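You operate a simulated robot arm through the tools that you are given. There is no shell and no other tool. Be economical: measure what you need, move in short steps, check, and stop when the job is done.

You are at the controls of a simulated robot arm. One attempt, no reset.

Task
Take the small blue mug and leave it on the middle of the worktop.

The check looks at the end state, three seconds after you hand in, the way a careful person would. Anything else that was tipped, shoved, dropped, spilled or broken makes it a failure.

Robot
A 7-joint arm with a two-finger parallel gripper, fixed in place. Base frame: the origin is at the foot of the arm, x ahead of it, y to its left, z up; the work surface is at about z = 0. Units: m, rad, N and s.
With the tool pointing down near the work surface it reaches from about 0.24 to 0.62 m from the base axis. Its first joint turns from -1.152 to 1.152 rad. Payload 2.6 kg.
Tool frame: the origin (TCP) lies between the finger pads and is the grasp point; the fingertips stand 0.03 m ahead of it; z points along the fingers, y is the line along which they close. Largest opening 0.094 m; finger width 0.028, thickness 0.01; the body of the gripper, 0.05 by 0.096 m, starts 0.055 m behind the TCP.
Orientation is that of the tool frame in the base frame, as a unit quaternion [w, x, y, z]. With the fingers straight down and closing along the base's y, the tool's x points along the base's -x, its y along +y and its z along -z.

Tools
- The arm moves only by the tool move_arm. Its argument "commands" is text: rows parted by semicolons, each of 7 numbers parted by spaces: the shift along the tool's x, y, z in units of 400 mm (1.0 is 400 mm), then the turn, a rotation vector about the tool's x, y, z in units of 60 degrees (1.0 is 60 degrees), then the finger opening in m, from 0 to 0.094. In form: dx dy dz rx ry rz claw; .... A call has 1 to 8 rows; each row is the pose to reach, as a shift and turn from the pose commanded when the call began, along the tool's axes at that moment. A call with a number of a shift or a turn outside -1 to 1 is refused whole. Rows are played at 5 a second. More than 0.05 m and 0.15 rad between two rows, or a gripper value outside its range, and nothing of the call is played. A pose out of reach is approached as far as the arm can. The call stops where the force on the tool passes 40 N (or 10 N more than at its start, if that is more) or the arm is blocked; 0.2 s more then pass. Each finger travels about 0.072 m/s and halts on what it meets, pressing with about 33 N; the grip force reading is that of the motor and also rises with nothing between the fingers. The clock runs only during rows and for 0.2 s after the last one: add rows that repeat a pose to give the fingers time. The reply holds the time, the measured pose of the TCP, the force on the tool along the base axes, the opening and the grip force, in the units named above and with some noise, and new pictures: "views" is both (left out), scene, wrist or none.
- Cameras (640 x 400 px; columns grow to the right, rows downward): "scene" is fixed at [0.0387, 0.4398, 0.554]; the picture's right is [-0.71, -0.71, 0.00], its down [-0.48, 0.48, -0.74] and it looks along [0.52, -0.52, -0.68] (base axes); focal length 277 px, centre (320, 200). "wrist" rides on the gripper at [-0.037, 0, -0.058] in the tool frame; the picture's right is [0.00, -1.00, 0.00], its down [0.97, 0.00, -0.24] and it looks along [0.24, 0.00, 0.97] (tool axes); focal length 218 px, centre (320, 200). There is no depth. A picture from a camera that has moved, and an enlarged one, comes with that camera's place and axes in the base frame and with its lens.
- inspect(camera, box): a new picture of the part [left, top, right, bottom] of that camera's present view, enlarged. It takes no simulated time.
- finish_job(): hands the job in; it is judged then, once.

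Work in short steps. Places have to be worked out from the pictures, the camera data and where the tool is seen: move nearer, look again, correct. Check each grasp and each placing, and mend what went wrong. You have 90 turns and 150 pictures in all, those below and enlarged ones among them. Open the gripper and draw the arm clear of the work before you hand the job in, unless the task says otherwise; then end with one line.

The tools are called after "Call:" as name(argument=value, ...) on one line, values as JSON. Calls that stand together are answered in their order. move_arm: Moves the arm, as the interface text tells. Its arguments: {"type":"object","properties":{"commands":{"type":"string"},"views":{"type":"string","enum":["both","scene","wrist","none"]}},"required":["commands"]} The other tools are called the same way: inspect (camera, box) takes an enlarged picture of a part of a camera's view; finish_job () hands the job in.

At the start:

```text
time_s: 0.0
ee_pos: [0.2821, -0.0844, 0.3261]
ee_rot: [0.0, 0.001, 1.0, 0.001]
force: [0.4, 0.6, 0.3]
grip_width: 0.0941
grasp_force: 0.0
```

scene: 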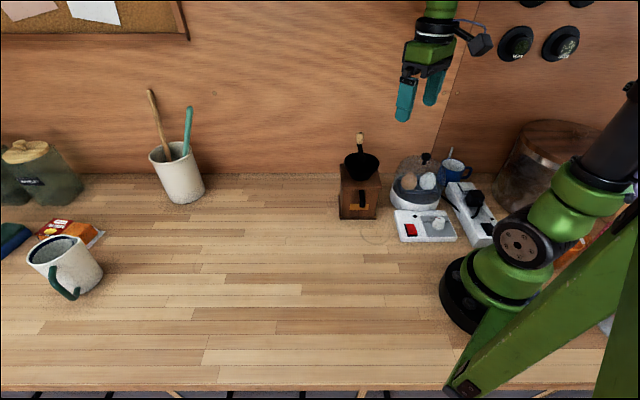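
wrist: 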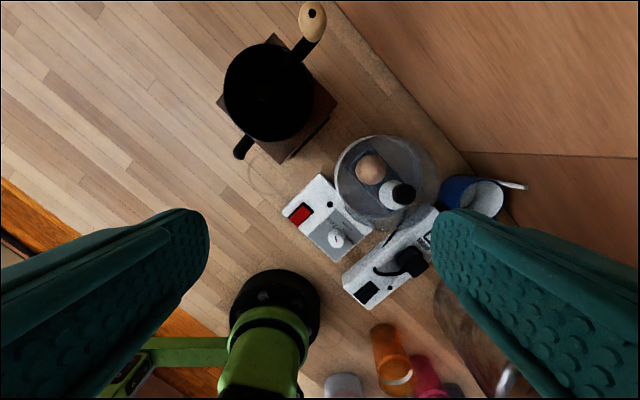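

The blue mug appears to be behind the egg boiler, near the wall, perhaps with something in it. I'll enlarge both views.

Call:
inspect(camera="scene", box=[380, 120, 540, 260])

Call:
inspect(camera="wrist", box=[320, 120, 540, 320])

```text
2.86 times, centred on (460, 190) of scene
camera zoom: at [0.0387, 0.4398, 0.554], right [-0.71, -0.71, 0.0], down [-0.48, 0.48, -0.74], along [0.52, -0.52, -0.68], focal length 791 px, centre (-80, 229)
```

zoom: 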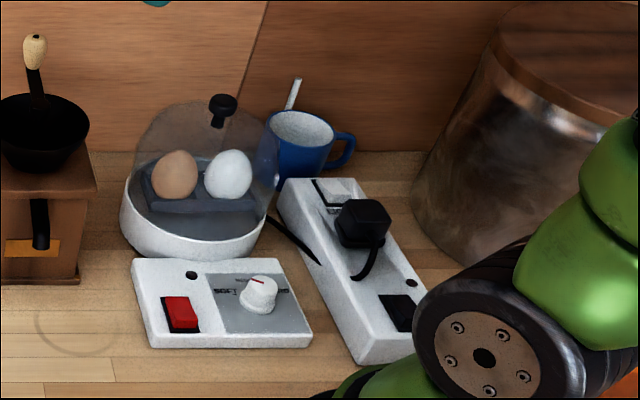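

```text
2.00 times, centred on (430, 220) of wrist
camera zoom: at [0.3201, -0.0852, 0.3843], right [0.0, -1.0, 0.0], down [-0.97, 0.0, 0.24], along [-0.24, 0.0, -0.97], focal length 436 px, centre (100, 160)
```

zoom: 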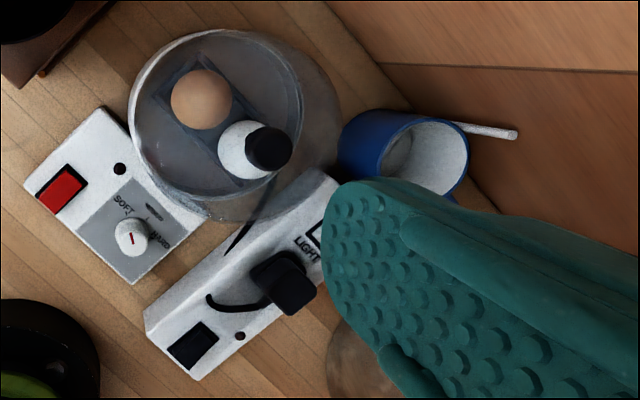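

The mug stands against the back wall, with its rim centre near (0.24, -0.346, 0.05). The egg boiler is to its left, the power strip in front and the jar to its right. I'll stay high, move above it with a 45° turn and look down.

Call:
move_arm(commands="0.025 -0.098 0 0 0 -0.125 0.094; 0.05 -0.197 0 0 0 -0.25 0.094; 0.075 -0.295 0 0 0 -0.375 0.094; 0.1 -0.393 0 0 0 -0.5 0.094; 0.125 -0.492 0 0 0 -0.625 0.094; 0.15 -0.59 0 0 0 -0.75 0.094; 0.15 -0.59 0 0 0 -0.75 0.094")

```text
time_s: 1.1
ee_pos: [0.261, -0.1794, 0.3279]
ee_rot: [0.011, -0.397, 0.918, 0.008]
force: [-0.1, -0.1, 0.1]
grip_width: 0.0941
grasp_force: 0.0
stopped in row 5: the arm was blocked; the commanded pose is now the measured one
camera wrist: at [0.2861, -0.1532, 0.3866], right [0.73, -0.69, -0.01], down [-0.67, -0.71, 0.21], along [-0.15, -0.15, -0.98], focal length 218 px, centre (320, 200)
```

scene: 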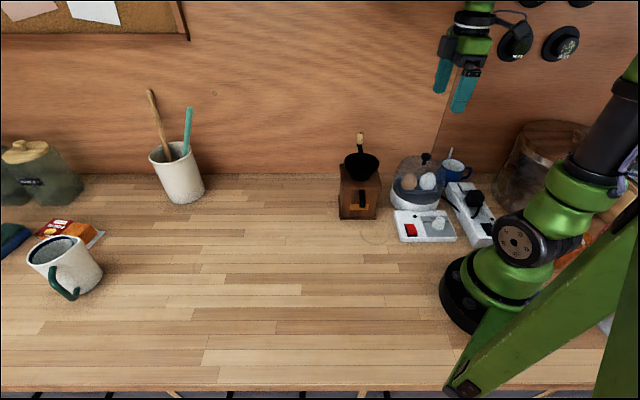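
wrist: 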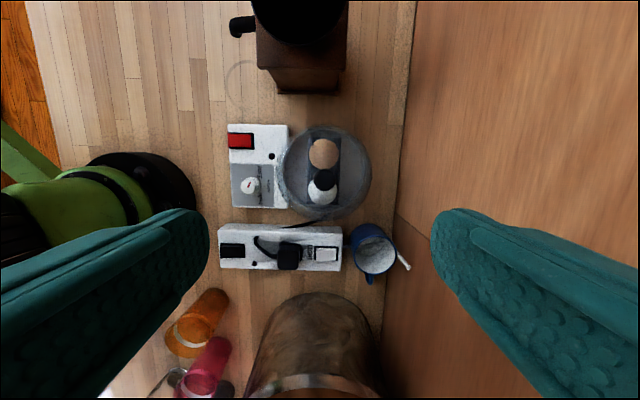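

The arm stopped with no force reading. I'll look closely at the upper part of the hand to see what is blocking it.

Call:
inspect(camera="scene", box=[400, 0, 640, 150])

Call:
inspect(camera="wrist", box=[210, 100, 450, 320])

```text
2.67 times, centred on (520, 75) of scene
camera zoom: at [0.0387, 0.4398, 0.5538], right [-0.71, -0.71, 0.0], down [-0.48, 0.48, -0.74], along [0.52, -0.52, -0.68], focal length 738 px, centre (-213, 533)
```

zoom: 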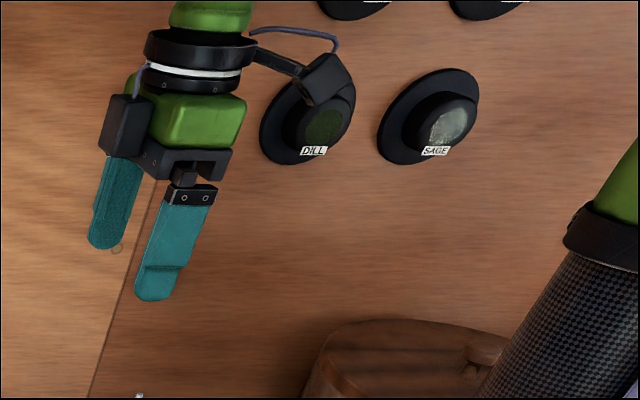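

```text
1.82 times, centred on (330, 210) of wrist
camera zoom: at [0.2861, -0.1532, 0.3866], right [0.73, -0.69, -0.01], down [-0.67, -0.71, 0.21], along [-0.15, -0.15, -0.98], focal length 397 px, centre (302, 182)
```

zoom: 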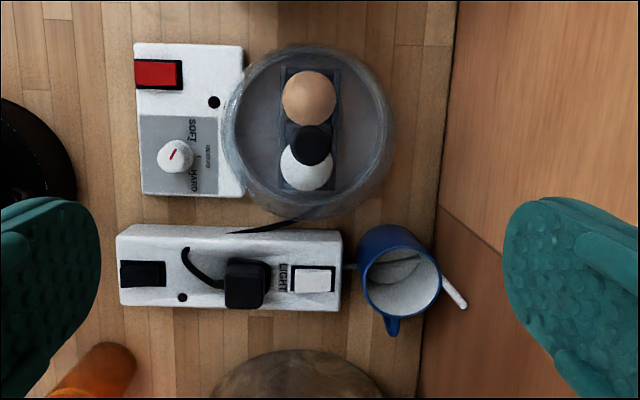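

The mug holds a white spoon, and its handle points right, toward the jar. The tool overturned while its sideways travel lagged, so the first joint or an upper link was held up, possibly only by speed. I'll test a slow, small move in the same direction.

Call:
move_arm(commands="0.018 -0.008 0 0 0 0 0.094; 0.036 -0.017 0 0 0 0 0.094; 0.054 -0.025 0 0 0 0 0.094; 0.072 -0.034 0 0 0 0 0.094; 0.09 -0.042 0 0 0 0 0.094; 0.108 -0.05 0 0 0 0 0.094; 0.126 -0.059 0 0 0 0 0.094; 0.144 -0.067 0 0 0 0 0.094", views="scene")

```text
time_s: 2.8
ee_pos: [0.2621, -0.1757, 0.3277]
ee_rot: [0.014, -0.472, 0.882, 0.011]
force: [-0.3, -0.1, -0.3]
grip_width: 0.094
grasp_force: 0.1
stopped in row 8: the arm was blocked; the commanded pose is now the measured one
```

scene: 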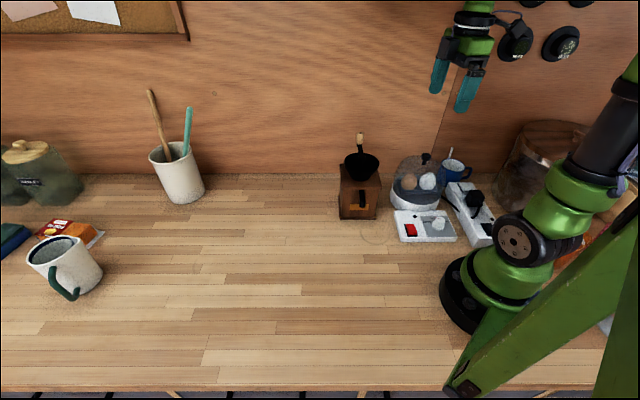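

The first joint really is blocked. I'll look at the arm's links in the right part of the scene for a contact.

Call:
inspect(camera="scene", box=[440, 50, 640, 220])

Call:
inspect(camera="wrist", box=[0, 0, 640, 400])

Call:
inspect(camera="scene", box=[440, 200, 640, 400])

```text
2.35 times, centred on (540, 135) of scene
camera zoom: at [0.0389, 0.4396, 0.5538], right [-0.71, -0.71, 0.0], down [-0.48, 0.48, -0.74], along [0.52, -0.52, -0.68], focal length 652 px, centre (-198, 353)
```

zoom: 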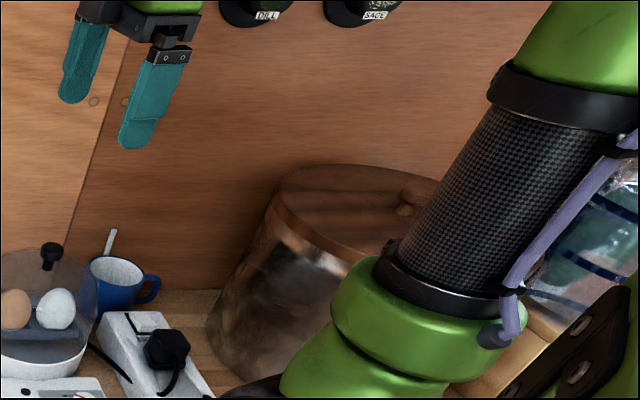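

```text
1.00 times, centred on (320, 200) of wrist
camera zoom: at [0.2815, -0.1487, 0.3862], right [0.83, -0.55, 0.0], down [-0.54, -0.82, 0.21], along [-0.12, -0.17, -0.98], focal length 218 px, centre (320, 200)
```

zoom: 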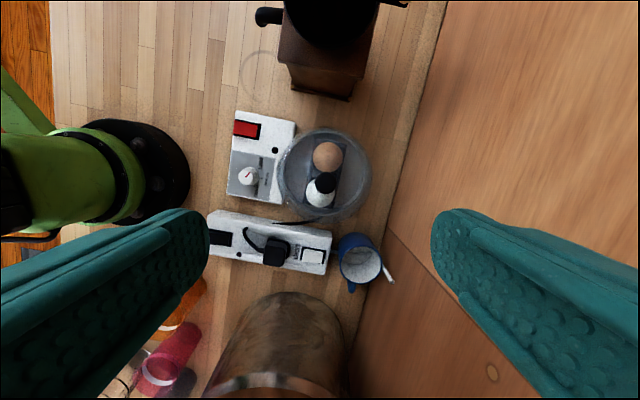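

```text
2.00 times, centred on (540, 300) of scene
camera zoom: at [0.0389, 0.4396, 0.5538], right [-0.71, -0.71, 0.0], down [-0.48, 0.48, -0.74], along [0.52, -0.52, -0.68], focal length 554 px, centre (-120, 0)
```

zoom: 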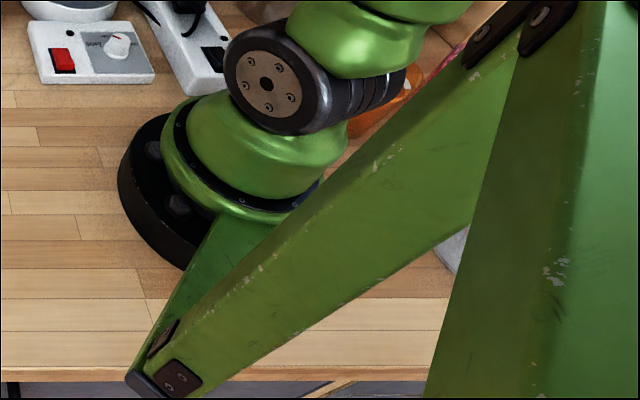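

The upper arm leans back toward the green post, and that is probably what blocks it. Lowering and extending the hand should bring the elbow forward. I'll ease off, square up the tool and descend to about z = 0.22, which is still above the boiler knob (about 0.155).

Call:
move_arm(commands="-0.024 -0.01 0.03 0.002 0.01 0.05 0.08; -0.036 -0.02 0.09 0.004 0.02 0.1 0.07; -0.048 -0.028 0.16 0.006 0.033 0.15 0.06; -0.048 -0.028 0.22 0.006 0.033 0.19 0.05; -0.048 -0.028 0.262 0.006 0.033 0.19 0.05; -0.048 -0.028 0.262 0.006 0.033 0.19 0.05")

```text
time_s: 4.2
ee_pos: [0.2851, -0.1645, 0.2236]
ee_rot: [-0.002, -0.381, 0.925, 0.002]
force: [1.1, -0.5, 0.1]
grip_width: 0.0499
grasp_force: 0.0
camera wrist: at [0.3114, -0.1398, 0.281], right [0.7, -0.71, 0.0], down [-0.69, -0.68, 0.24], along [-0.18, -0.17, -0.97], focal length 218 px, centre (320, 200)
```

scene: 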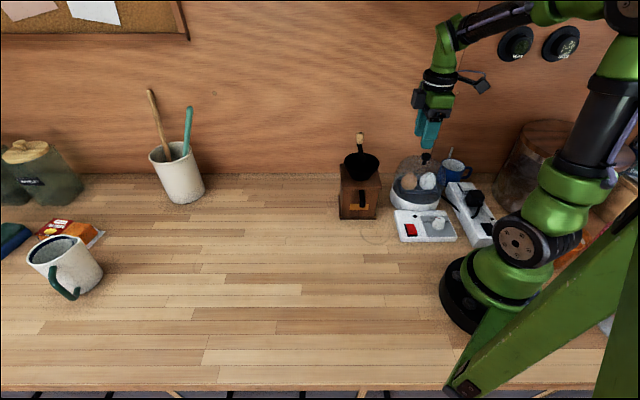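
wrist: 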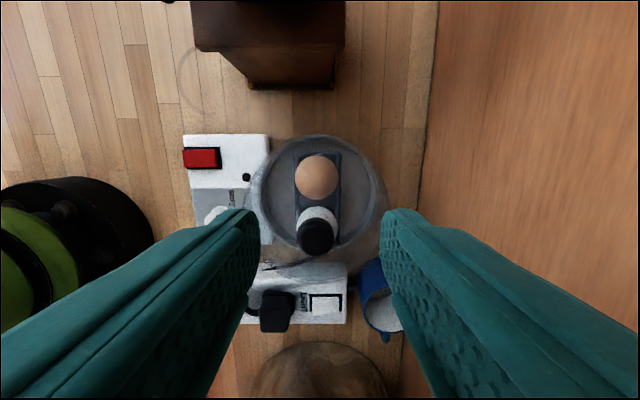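

The arm is free now, with the tool square: tool x along the back edge and tool y away from the wall. Next I'll slide right toward the mug at this height.

Call:
move_arm(commands="0.07 -0.026 0 0 0 0 0.05; 0.14 -0.052 0 0 0 0 0.05; 0.21 -0.079 0 0 0 0 0.05; 0.28 -0.105 0 0 0 0 0.05; 0.28 -0.105 0 0 0 0 0.05")

```text
time_s: 5.4
ee_pos: [0.2358, -0.2736, 0.2226]
ee_rot: [-0.001, -0.381, 0.925, 0.001]
force: [0.1, -0.5, -0.1]
grip_width: 0.05
grasp_force: 0.0
camera wrist: at [0.2616, -0.2476, 0.2801], right [0.7, -0.71, 0.0], down [-0.69, -0.68, 0.24], along [-0.17, -0.17, -0.97], focal length 218 px, centre (320, 200)
```

scene: 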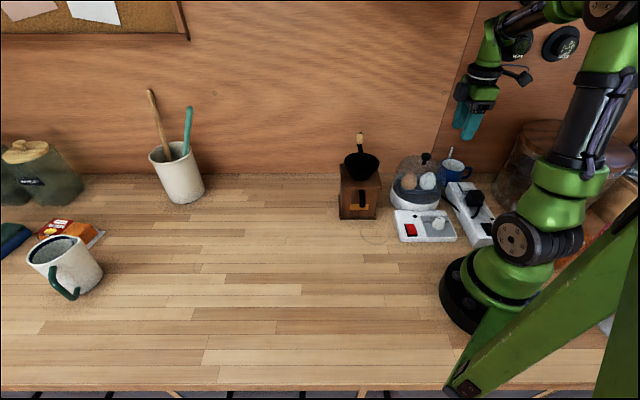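
wrist: 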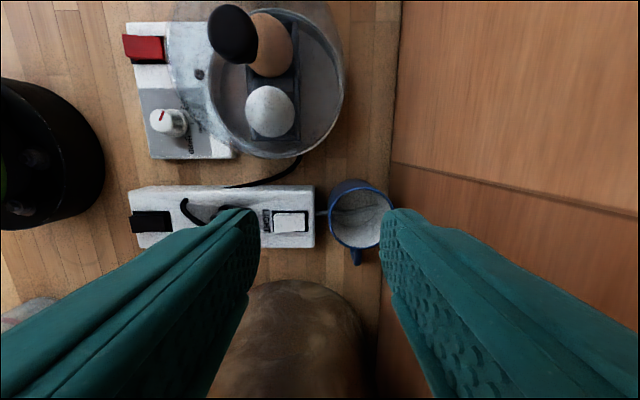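

Clear view of the mug now. I'll enlarge it to fix the rim and see how the spoon lies.

Call:
inspect(camera="wrist", box=[270, 150, 430, 290])

Call:
inspect(camera="scene", box=[400, 60, 540, 220])

```text
2.86 times, centred on (350, 220) of wrist
camera zoom: at [0.2616, -0.2476, 0.2801], right [0.7, -0.71, 0.0], down [-0.69, -0.68, 0.24], along [-0.17, -0.17, -0.97], focal length 624 px, centre (234, 143)
```

zoom: 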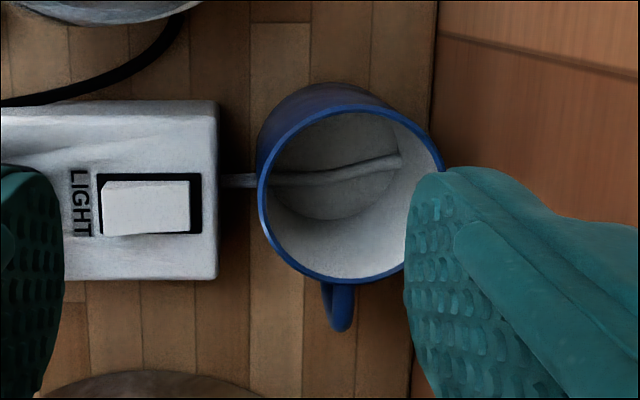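

```text
2.50 times, centred on (470, 140) of scene
camera zoom: at [0.0387, 0.4398, 0.554], right [-0.71, -0.71, 0.0], down [-0.48, 0.48, -0.74], along [0.52, -0.52, -0.68], focal length 692 px, centre (-55, 350)
```

zoom: 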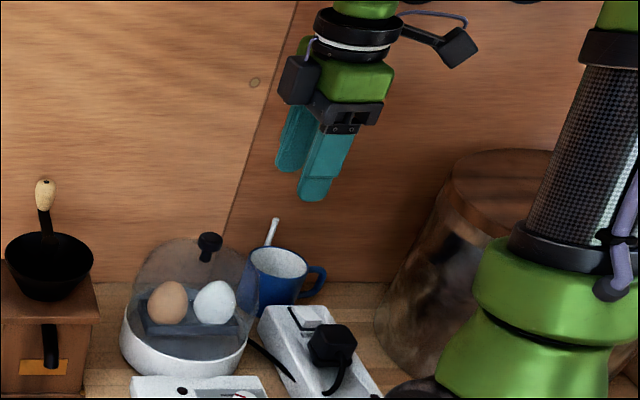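

Triangulating gives a rim centre at about u=0.064, v=0.403 and z=0.063, where u runs along the back edge and v toward the wall. The outer radius is about 0.034. I'll grip the front rim wall with one finger inside and the spoon undisturbed, so I align there and lower to z ≈ 0.12 first.

Call:
move_arm(commands="0.045 -0.011 0 0 0 0 0.04; 0.093 -0.0225 0 0 0 0 0.03; 0.093 -0.0225 0.06 0 0 0 0.024; 0.093 -0.0225 0.12 0 0 0 0.024; 0.093 -0.0225 0.19 0 0 0 0.024; 0.093 -0.0225 0.256 0 0 0 0.024; 0.093 -0.0225 0.256 0 0 0 0.024")

```text
time_s: 7.0
ee_pos: [0.2125, -0.3065, 0.1213]
ee_rot: [-0.002, -0.38, 0.925, 0.002]
force: [-0.1, 0.7, -0.1]
grip_width: 0.0239
grasp_force: 0.0
camera wrist: at [0.2395, -0.2813, 0.1782], right [0.7, -0.71, 0.0], down [-0.69, -0.68, 0.24], along [-0.17, -0.17, -0.97], focal length 218 px, centre (320, 200)
```

scene: 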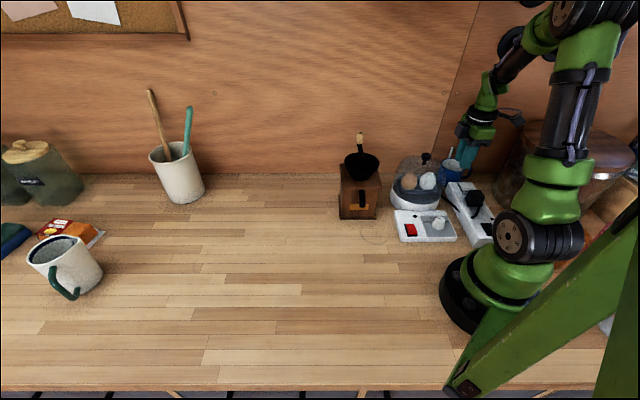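
wrist: 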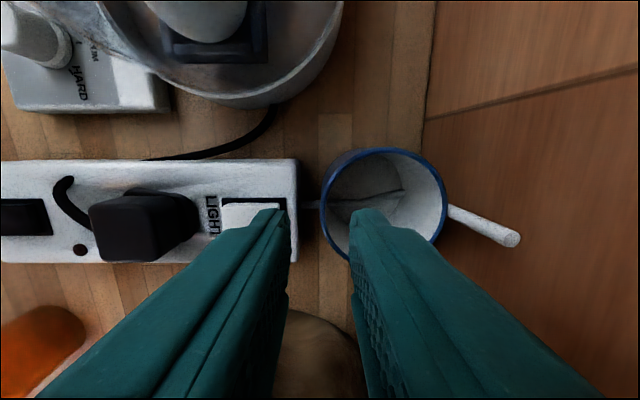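

The finger gap straddles the front rim almost exactly. I'll shift 5 mm toward the wall to clear the power strip, narrow to 18 mm, and lower until the tips are about 27 mm below the rim.

Call:
move_arm(commands="-0.01 -0.0125 0 0 0 0 0.018; -0.01 -0.0125 0 0 0 0 0.018; -0.01 -0.0125 0.035 0 0 0 0.018; -0.01 -0.0125 0.06 0 0 0 0.018; -0.01 -0.0125 0.08 0 0 0 0.018; -0.01 -0.0125 0.08 0 0 0 0.018")

```text
time_s: 8.4
ee_pos: [0.2182, -0.307, 0.0893]
ee_rot: [-0.002, -0.38, 0.925, 0.001]
force: [-0.2, 0.0, 0.6]
grip_width: 0.0178
grasp_force: 0.1
camera wrist: at [0.2456, -0.282, 0.1458], right [0.7, -0.71, 0.0], down [-0.69, -0.68, 0.24], along [-0.17, -0.17, -0.97], focal length 218 px, centre (320, 200)
```

scene: 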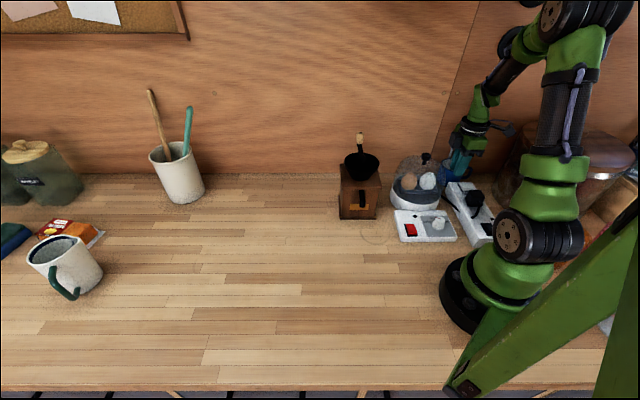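
wrist: 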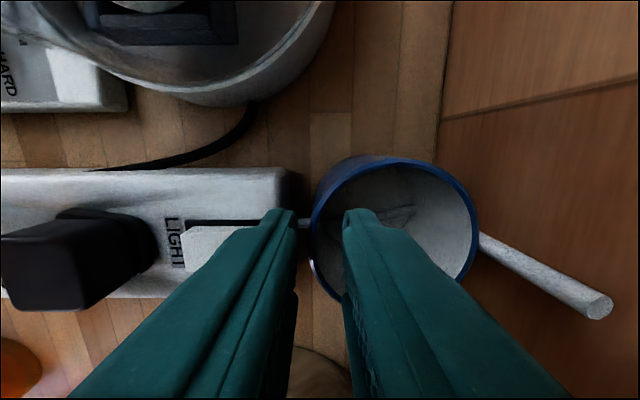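

The tips are at rim level and straddle the wall, with the inner finger clear of the spoon. I'll shift 2 mm more toward the wall and lower the last 23 mm slowly.

Call:
move_arm(commands="0 -0.005 0 0 0 0 0.018; 0 -0.005 0.015 0 0 0 0.018; 0 -0.005 0.03 0 0 0 0.018; 0 -0.005 0.045 0 0 0 0.018; 0 -0.005 0.0575 0 0 0 0.018; 0 -0.005 0.0575 0 0 0 0.018", views="wrist")

```text
time_s: 9.8
ee_pos: [0.2207, -0.309, 0.0648]
ee_rot: [-0.002, -0.381, 0.925, 0.002]
force: [0.4, 0.0, 0.0]
grip_width: 0.0181
grasp_force: 0.1
camera wrist: at [0.2472, -0.2832, 0.122], right [0.7, -0.71, 0.0], down [-0.69, -0.68, 0.24], along [-0.18, -0.17, -0.97], focal length 218 px, centre (320, 200)
```

wrist: 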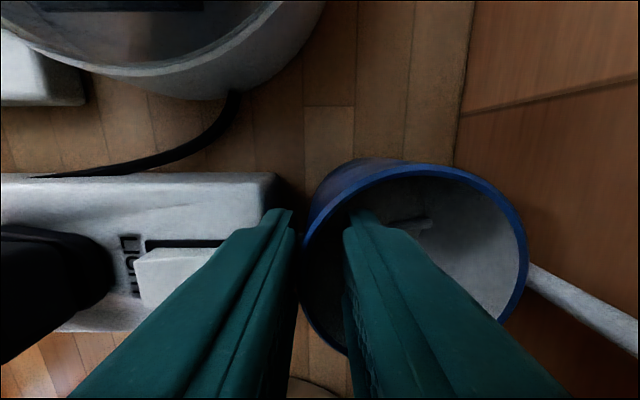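

No contact and the straddle is good. I'll centre the gap on the rim wall while narrowing, then close.

Call:
move_arm(commands="0 0.003 0 0 0 0 0.014; 0 0.007 0 0 0 0 0.01; 0 0.007 0 0 0 0 0; 0 0.007 0 0 0 0 0; 0 0.007 0 0 0 0 0; 0 0.007 0 0 0 0 0")

```text
time_s: 11.2
ee_pos: [0.2184, -0.3071, 0.0662]
ee_rot: [-0.002, -0.381, 0.924, 0.002]
force: [0.6, -0.3, 0.2]
grip_width: 0.0098
grasp_force: 32.8
camera wrist: at [0.2457, -0.2811, 0.1224], right [0.7, -0.71, 0.0], down [-0.69, -0.68, 0.24], along [-0.17, -0.17, -0.97], focal length 218 px, centre (320, 200)
```

scene: 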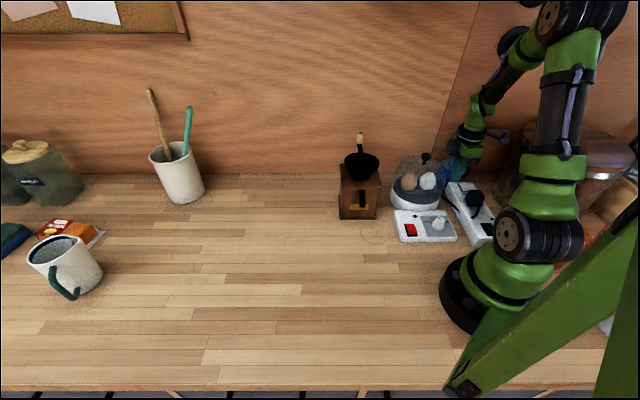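
wrist: 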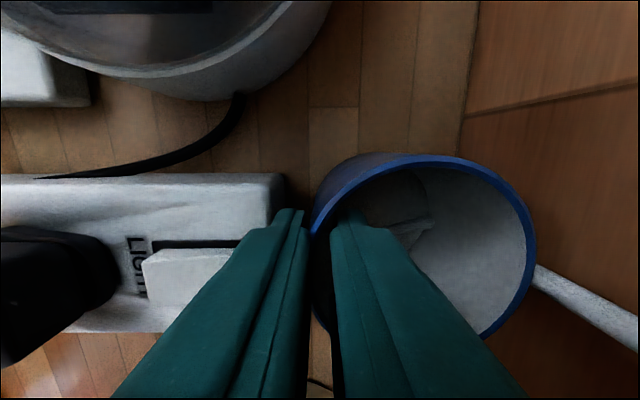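

The grip is firm at 32.8 N, with the rim wall between the pads. I'll lift 25 mm slowly and check.

Call:
move_arm(commands="0 0.007 -0.01 0 0 0 0; 0 0.007 -0.02 0 0 0 0; 0 0.007 -0.035 0 0 0 0; 0 0.007 -0.05 0 0 0 0; 0 0.007 -0.065 0 0 0 0; 0 0.007 -0.065 0 0 0 0")

```text
time_s: 12.6
ee_pos: [0.2172, -0.3042, 0.0908]
ee_rot: [-0.001, -0.381, 0.925, 0.003]
force: [0.7, -0.2, -0.7]
grip_width: 0.0098
grasp_force: 32.9
camera wrist: at [0.2438, -0.2791, 0.1483], right [0.7, -0.71, 0.0], down [-0.69, -0.68, 0.24], along [-0.17, -0.17, -0.97], focal length 218 px, centre (320, 200)
```

scene: 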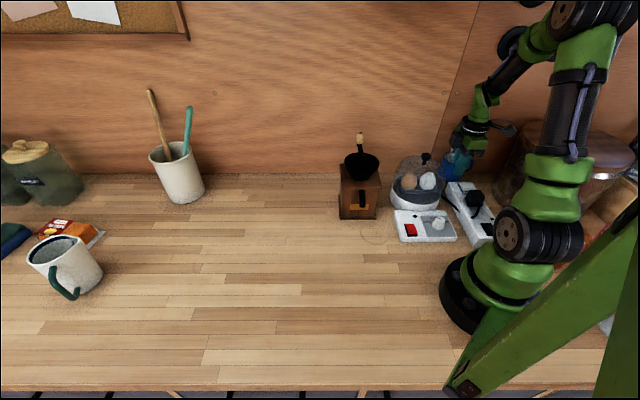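
wrist: 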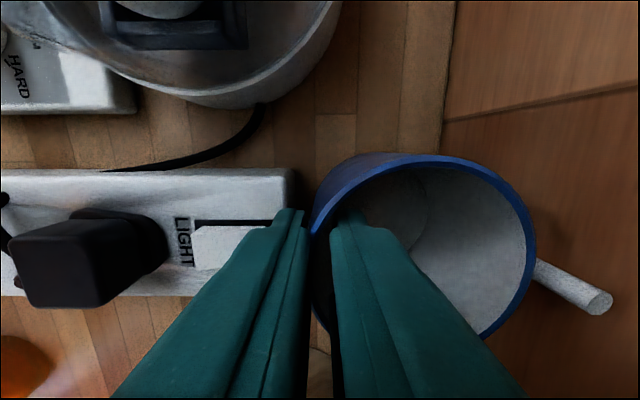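

The mug came up with the hand, but the white stick seems to have stayed put. I'll look closer before going on.

Call:
inspect(camera="wrist", box=[290, 130, 640, 350])

Call:
inspect(camera="scene", box=[420, 110, 520, 210])

```text
1.82 times, centred on (465, 240) of wrist
camera zoom: at [0.2438, -0.2791, 0.1483], right [0.7, -0.71, 0.0], down [-0.69, -0.68, 0.24], along [-0.17, -0.17, -0.97], focal length 397 px, centre (56, 127)
```

zoom: 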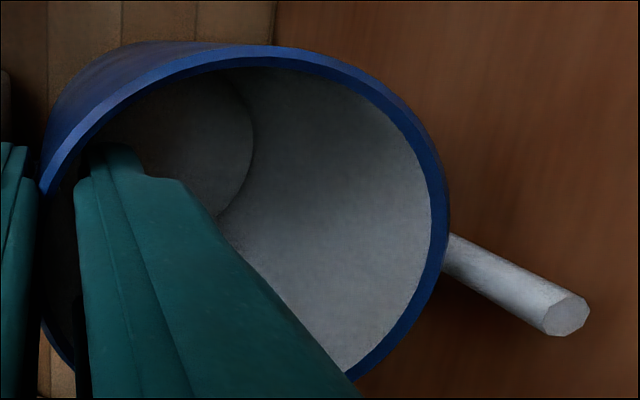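

```text
4.00 times, centred on (470, 160) of scene
camera zoom: at [0.0387, 0.4398, 0.554], right [-0.71, -0.71, 0.0], down [-0.48, 0.48, -0.74], along [0.52, -0.52, -0.68], focal length 1108 px, centre (-280, 360)
```

zoom: 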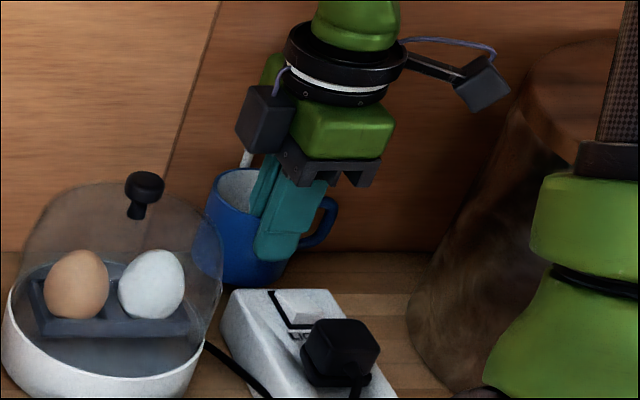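

The rim is unbroken and the stick hasn't moved, so it isn't in the mug: it stands behind it against the wall. I'll keep lifting straight up, with a slight drift away from the wall, and watch it.

Call:
move_arm(commands="0 0.005 -0.04 0 0 0 0; 0 0.01 -0.08 0 0 0 0; 0 0.015 -0.13 0 0 0 0; 0 0.02 -0.18 0 0 0 0; 0 0.02 -0.23 0 0 0 0; 0 0.02 -0.28 0 0 0 0; 0 0.02 -0.32 0 0 0 0; 0 0.02 -0.32 0 0 0 0")

```text
time_s: 14.4
ee_pos: [0.2117, -0.2971, 0.2184]
ee_rot: [-0.002, -0.381, 0.924, 0.002]
force: [0.0, -0.8, -2.3]
grip_width: 0.0098
grasp_force: 33.1
camera wrist: at [0.2381, -0.2725, 0.2759], right [0.7, -0.71, 0.0], down [-0.69, -0.68, 0.24], along [-0.17, -0.17, -0.97], focal length 218 px, centre (320, 200)
```

scene: 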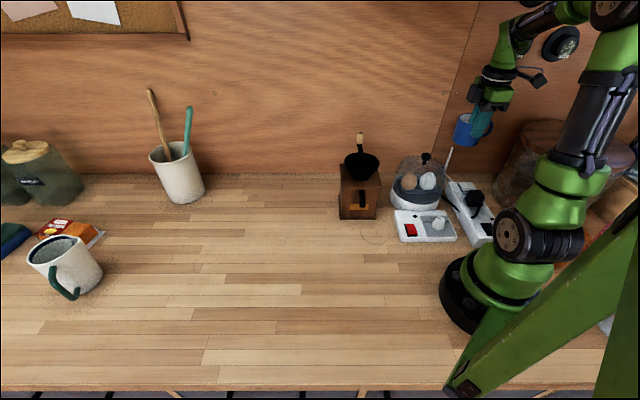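
wrist: 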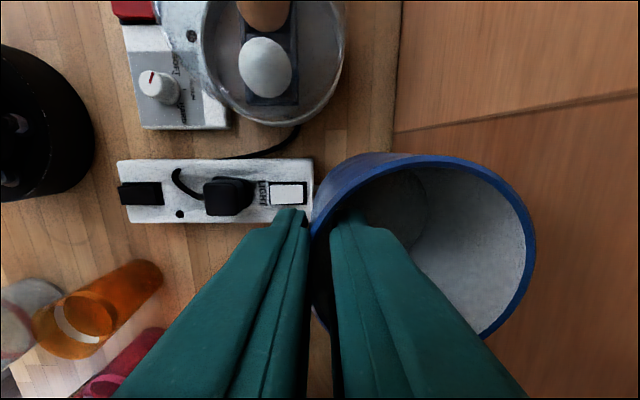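

The stick is undisturbed and the mug is held upright. I'll rise to z ≈ 0.25 and carry it left, with the mug's bottom above the boiler knob.

Call:
move_arm(commands="0 0.02 -0.04 0 0 0 0; 0 0.04 -0.08 0 0 0 0; -0.075 0.07 -0.085 0 0 0 0; -0.15 0.1 -0.085 0 0 0 0; -0.225 0.13 -0.085 0 0 0 0; -0.3 0.16 -0.085 0 0 0 0; -0.3 0.16 -0.085 0 0 0 0")

```text
time_s: 16.0
ee_pos: [0.253, -0.17, 0.2545]
ee_rot: [-0.001, -0.379, 0.925, 0.002]
force: [-0.1, 0.5, -1.4]
grip_width: 0.0097
grasp_force: 33.0
camera wrist: at [0.279, -0.1438, 0.3115], right [0.7, -0.71, 0.0], down [-0.69, -0.68, 0.24], along [-0.17, -0.17, -0.97], focal length 218 px, centre (320, 200)
```

scene: 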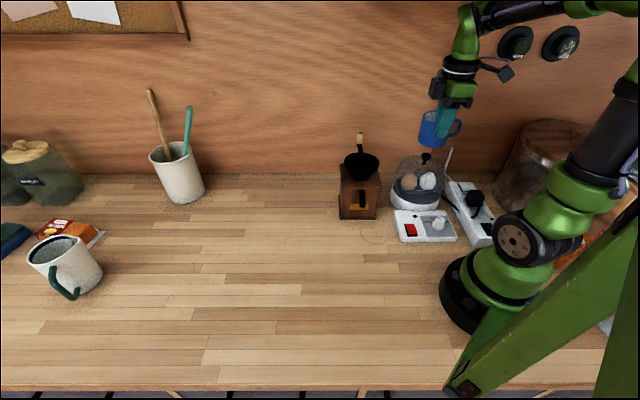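
wrist: 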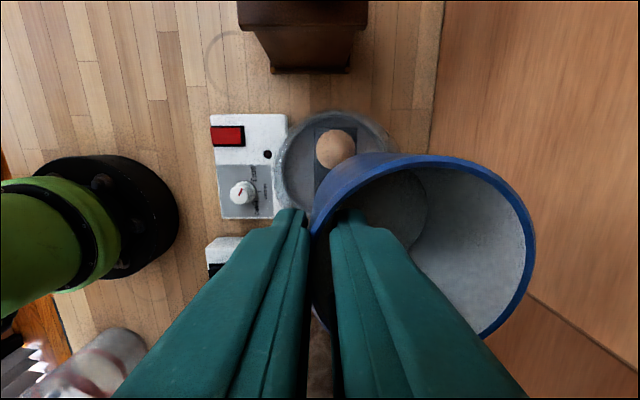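

Carried cleanly past the boiler. Next leg goes in front of the grinder and on toward the open middle, still high.

Call:
move_arm(commands="-0.08 0.045 0 0 0 0 0; -0.17 0.09 0 0 0 0 0; -0.26 0.14 0 0 0 0 0; -0.35 0.19 0 0 0 0 0; -0.43 0.25 0 0 0 0 0; -0.5 0.3 0 0 0 0 0; -0.5 0.3 0 0 0 0 0")

```text
time_s: 17.6
ee_pos: [0.3109, 0.0575, 0.2524]
ee_rot: [-0.002, -0.381, 0.925, 0.001]
force: [-0.4, 0.0, -2.2]
grip_width: 0.0097
grasp_force: 33.1
camera wrist: at [0.3371, 0.082, 0.311], right [0.7, -0.71, 0.0], down [-0.69, -0.68, 0.24], along [-0.17, -0.17, -0.97], focal length 218 px, centre (320, 200)
```

scene: 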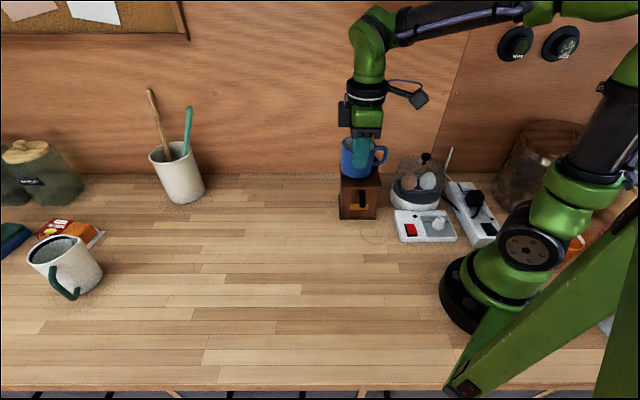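
wrist: 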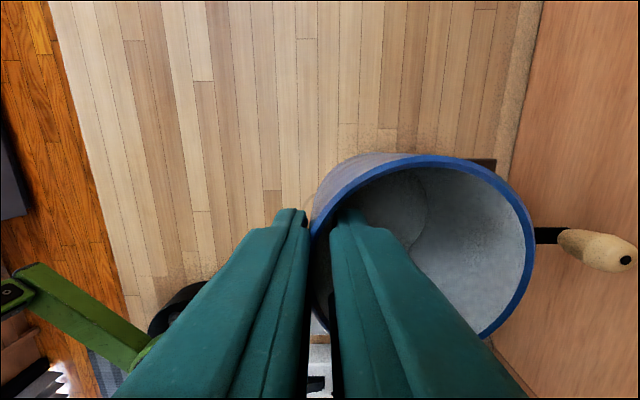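

The open middle is just to the left. I'll take the mug's centre to about u=-0.38, v=0.15, which is mid-depth and central, and come down to about 2 cm above the top.

Call:
move_arm(commands="-0.1 0.05 0 0 0 0 0; -0.2 0.1 0 0 0 0 0; -0.3 0.1575 0.03 0 0 0 0; -0.3 0.1575 0.12 0 0 0 0; -0.3 0.1575 0.22 0 0 0 0; -0.3 0.1575 0.32 0 0 0 0; -0.3 0.1575 0.41 0 0 0 0; -0.3 0.1575 0.41 0 0 0 0")

```text
time_s: 19.4
ee_pos: [0.3503, 0.186, 0.0887]
ee_rot: [-0.002, -0.38, 0.925, 0.002]
force: [-0.3, 0.2, -0.9]
grip_width: 0.0095
grasp_force: 33.0
camera wrist: at [0.3775, 0.2111, 0.1454], right [0.7, -0.71, 0.0], down [-0.69, -0.68, 0.24], along [-0.17, -0.17, -0.97], focal length 218 px, centre (320, 200)
```

scene: 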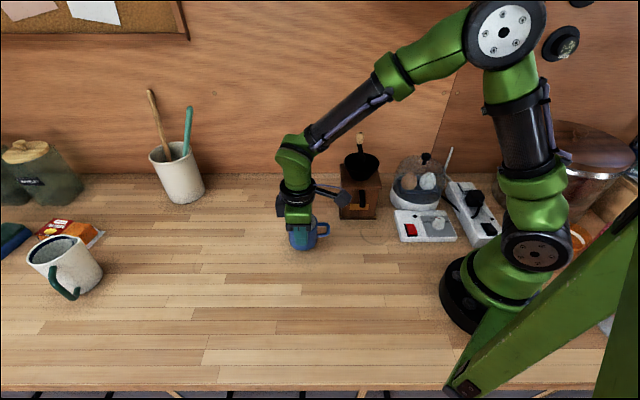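
wrist: 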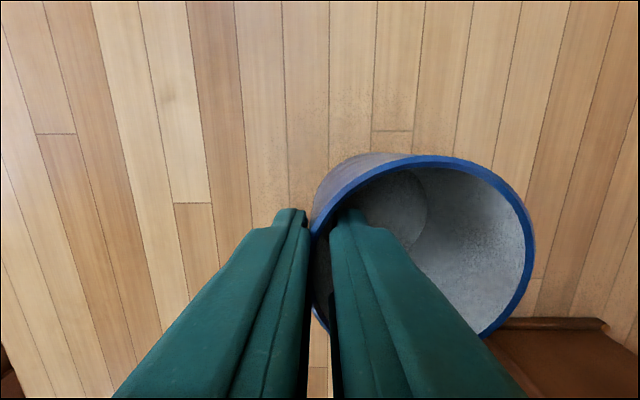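

The mug is upright over clear worktop, about 22 mm up. I'll lower it gently to the grasp height.

Call:
move_arm(commands="0 0 0.015 0 0 0 0; 0 0 0.03 0 0 0 0; 0 0 0.04 0 0 0 0; 0 0 0.048 0 0 0 0; 0 0 0.055 0 0 0 0; 0 0 0.057 0 0 0 0; 0 0 0.057 0 0 0 0", views="scene")

```text
time_s: 21.0
ee_pos: [0.3502, 0.1853, 0.0662]
ee_rot: [-0.002, -0.38, 0.925, 0.002]
force: [-0.4, 0.2, -1.9]
grip_width: 0.0096
grasp_force: 32.7
```

scene: 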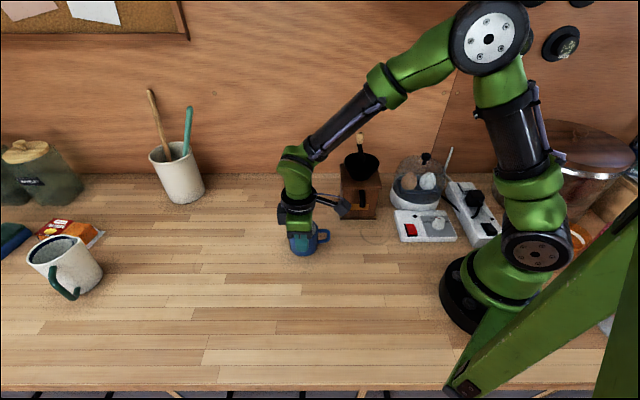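

The force still shows the mug's weight only, with no contact yet. I'll lower another few millimetres.

Call:
move_arm(commands="0 0 0.0025 0 0 0 0; 0 0 0.005 0 0 0 0; 0 0 0.005 0 0 0 0; 0 0 0.005 0 0 0 0", views="none")

```text
time_s: 22.0
ee_pos: [0.3506, 0.1873, 0.0656]
ee_rot: [-0.002, -0.381, 0.924, 0.002]
force: [-0.8, 1.1, 5.0]
grip_width: 0.0097
grasp_force: 33.3
```

Upward force of 5 N means the mug is on the worktop. I'll open slightly so the fingers clear the wall without reaching the opposite side, and check.

Call:
move_arm(commands="0 0 0 0 0 0 0.016; 0 0 0 0 0 0 0.022; 0 0 0 0 0 0 0.022; 0 0 0 0 0 0 0.022", views="wrist")

```text
time_s: 23.0
ee_pos: [0.3501, 0.1859, 0.066]
ee_rot: [-0.002, -0.381, 0.925, 0.002]
force: [0.2, 0.2, 0.0]
grip_width: 0.022
grasp_force: 0.0
camera wrist: at [0.3768, 0.2115, 0.1222], right [0.7, -0.71, 0.0], down [-0.69, -0.68, 0.24], along [-0.17, -0.17, -0.97], focal length 218 px, centre (320, 200)
```

wrist: 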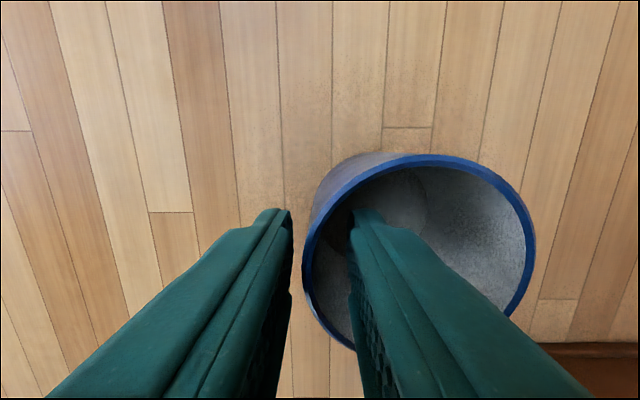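

Released, with both fingers clear of the wall and the mug standing. I'll lift straight up.

Call:
move_arm(commands="0 0 -0.03 0 0 0 0.022; 0 0 -0.07 0 0 0 0.022; 0 0 -0.13 0 0 0 0.022; 0 0 -0.2 0 0 0 0.022; 0 0 -0.28 0 0 0 0.022; 0 0 -0.37 0 0 0 0.022; 0 0 -0.45 0 0 0 0.022; 0 0 -0.45 0 0 0 0.022")

```text
time_s: 24.8
ee_pos: [0.3506, 0.1862, 0.2469]
ee_rot: [-0.001, -0.381, 0.925, 0.001]
force: [-0.1, -0.2, 0.1]
grip_width: 0.022
grasp_force: 0.0
camera wrist: at [0.377, 0.2117, 0.3039], right [0.7, -0.71, 0.0], down [-0.69, -0.68, 0.24], along [-0.18, -0.17, -0.97], focal length 218 px, centre (320, 200)
```

scene: 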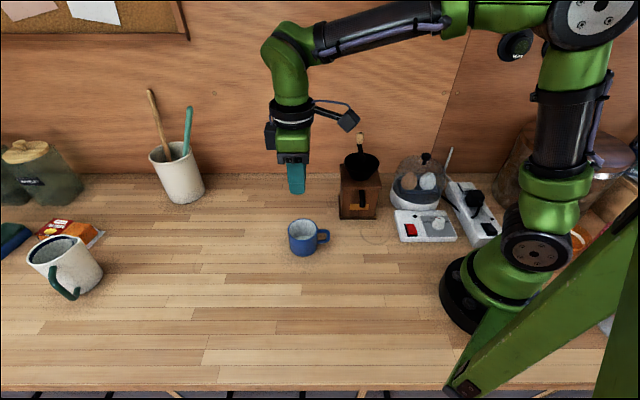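
wrist: 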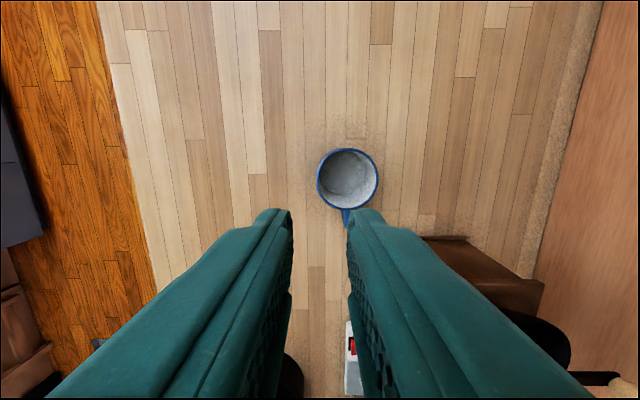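

The mug stands upright in the middle of the worktop. I'll check the place it came from once before handing in.

Call:
inspect(camera="scene", box=[380, 120, 540, 260])

```text
2.86 times, centred on (460, 190) of scene
camera zoom: at [0.0387, 0.4398, 0.554], right [-0.71, -0.71, 0.0], down [-0.48, 0.48, -0.74], along [0.52, -0.52, -0.68], focal length 791 px, centre (-80, 229)
```

zoom: 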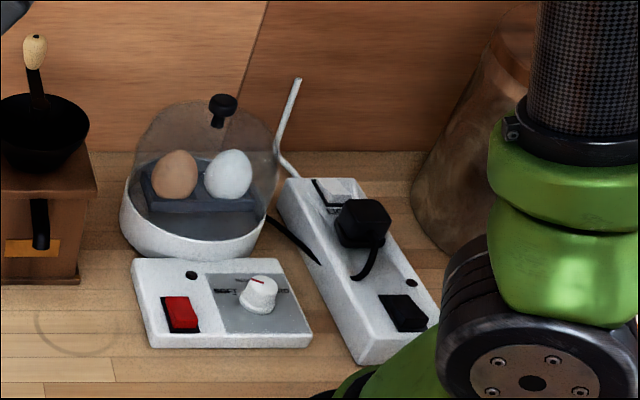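

The stick is the power strip's cord, and its tip hasn't moved; everything around it looks unchanged. I'll open the gripper fully and move it up and away from above the mug.

Call:
move_arm(commands="0.05 0 -0.03 0 0 0 0.05; 0.1 0.05 -0.06 0 0 0 0.08; 0.15 0.1 -0.06 0 0 0 0.09; 0.15 0.1 -0.06 0 0 0 0.09", views="scene")

```text
time_s: 25.8
ee_pos: [0.2799, 0.174, 0.2704]
ee_rot: [-0.001, -0.381, 0.924, 0.002]
force: [-0.3, 0.3, 0.3]
grip_width: 0.0901
grasp_force: 0.0
```

scene: 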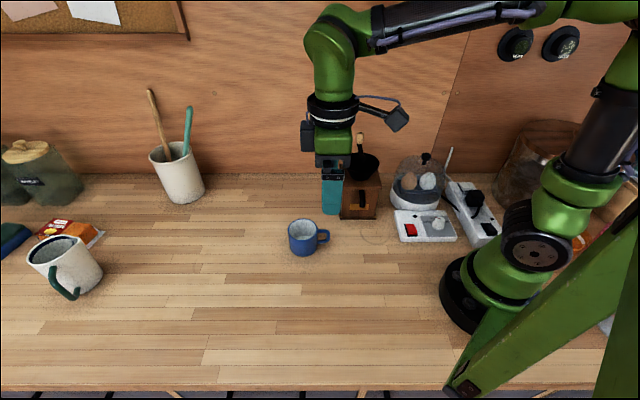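

The mug stands free, the gripper is open and clear, and nothing else was moved. I'm handing in.

Call:
finish_job()

```text
The job is handed in.
```

The small blue mug is standing upright in the middle of the worktop, and nothing else in view was moved; the worktop's side ends were out of view, so I judged its left-right middle by eye.
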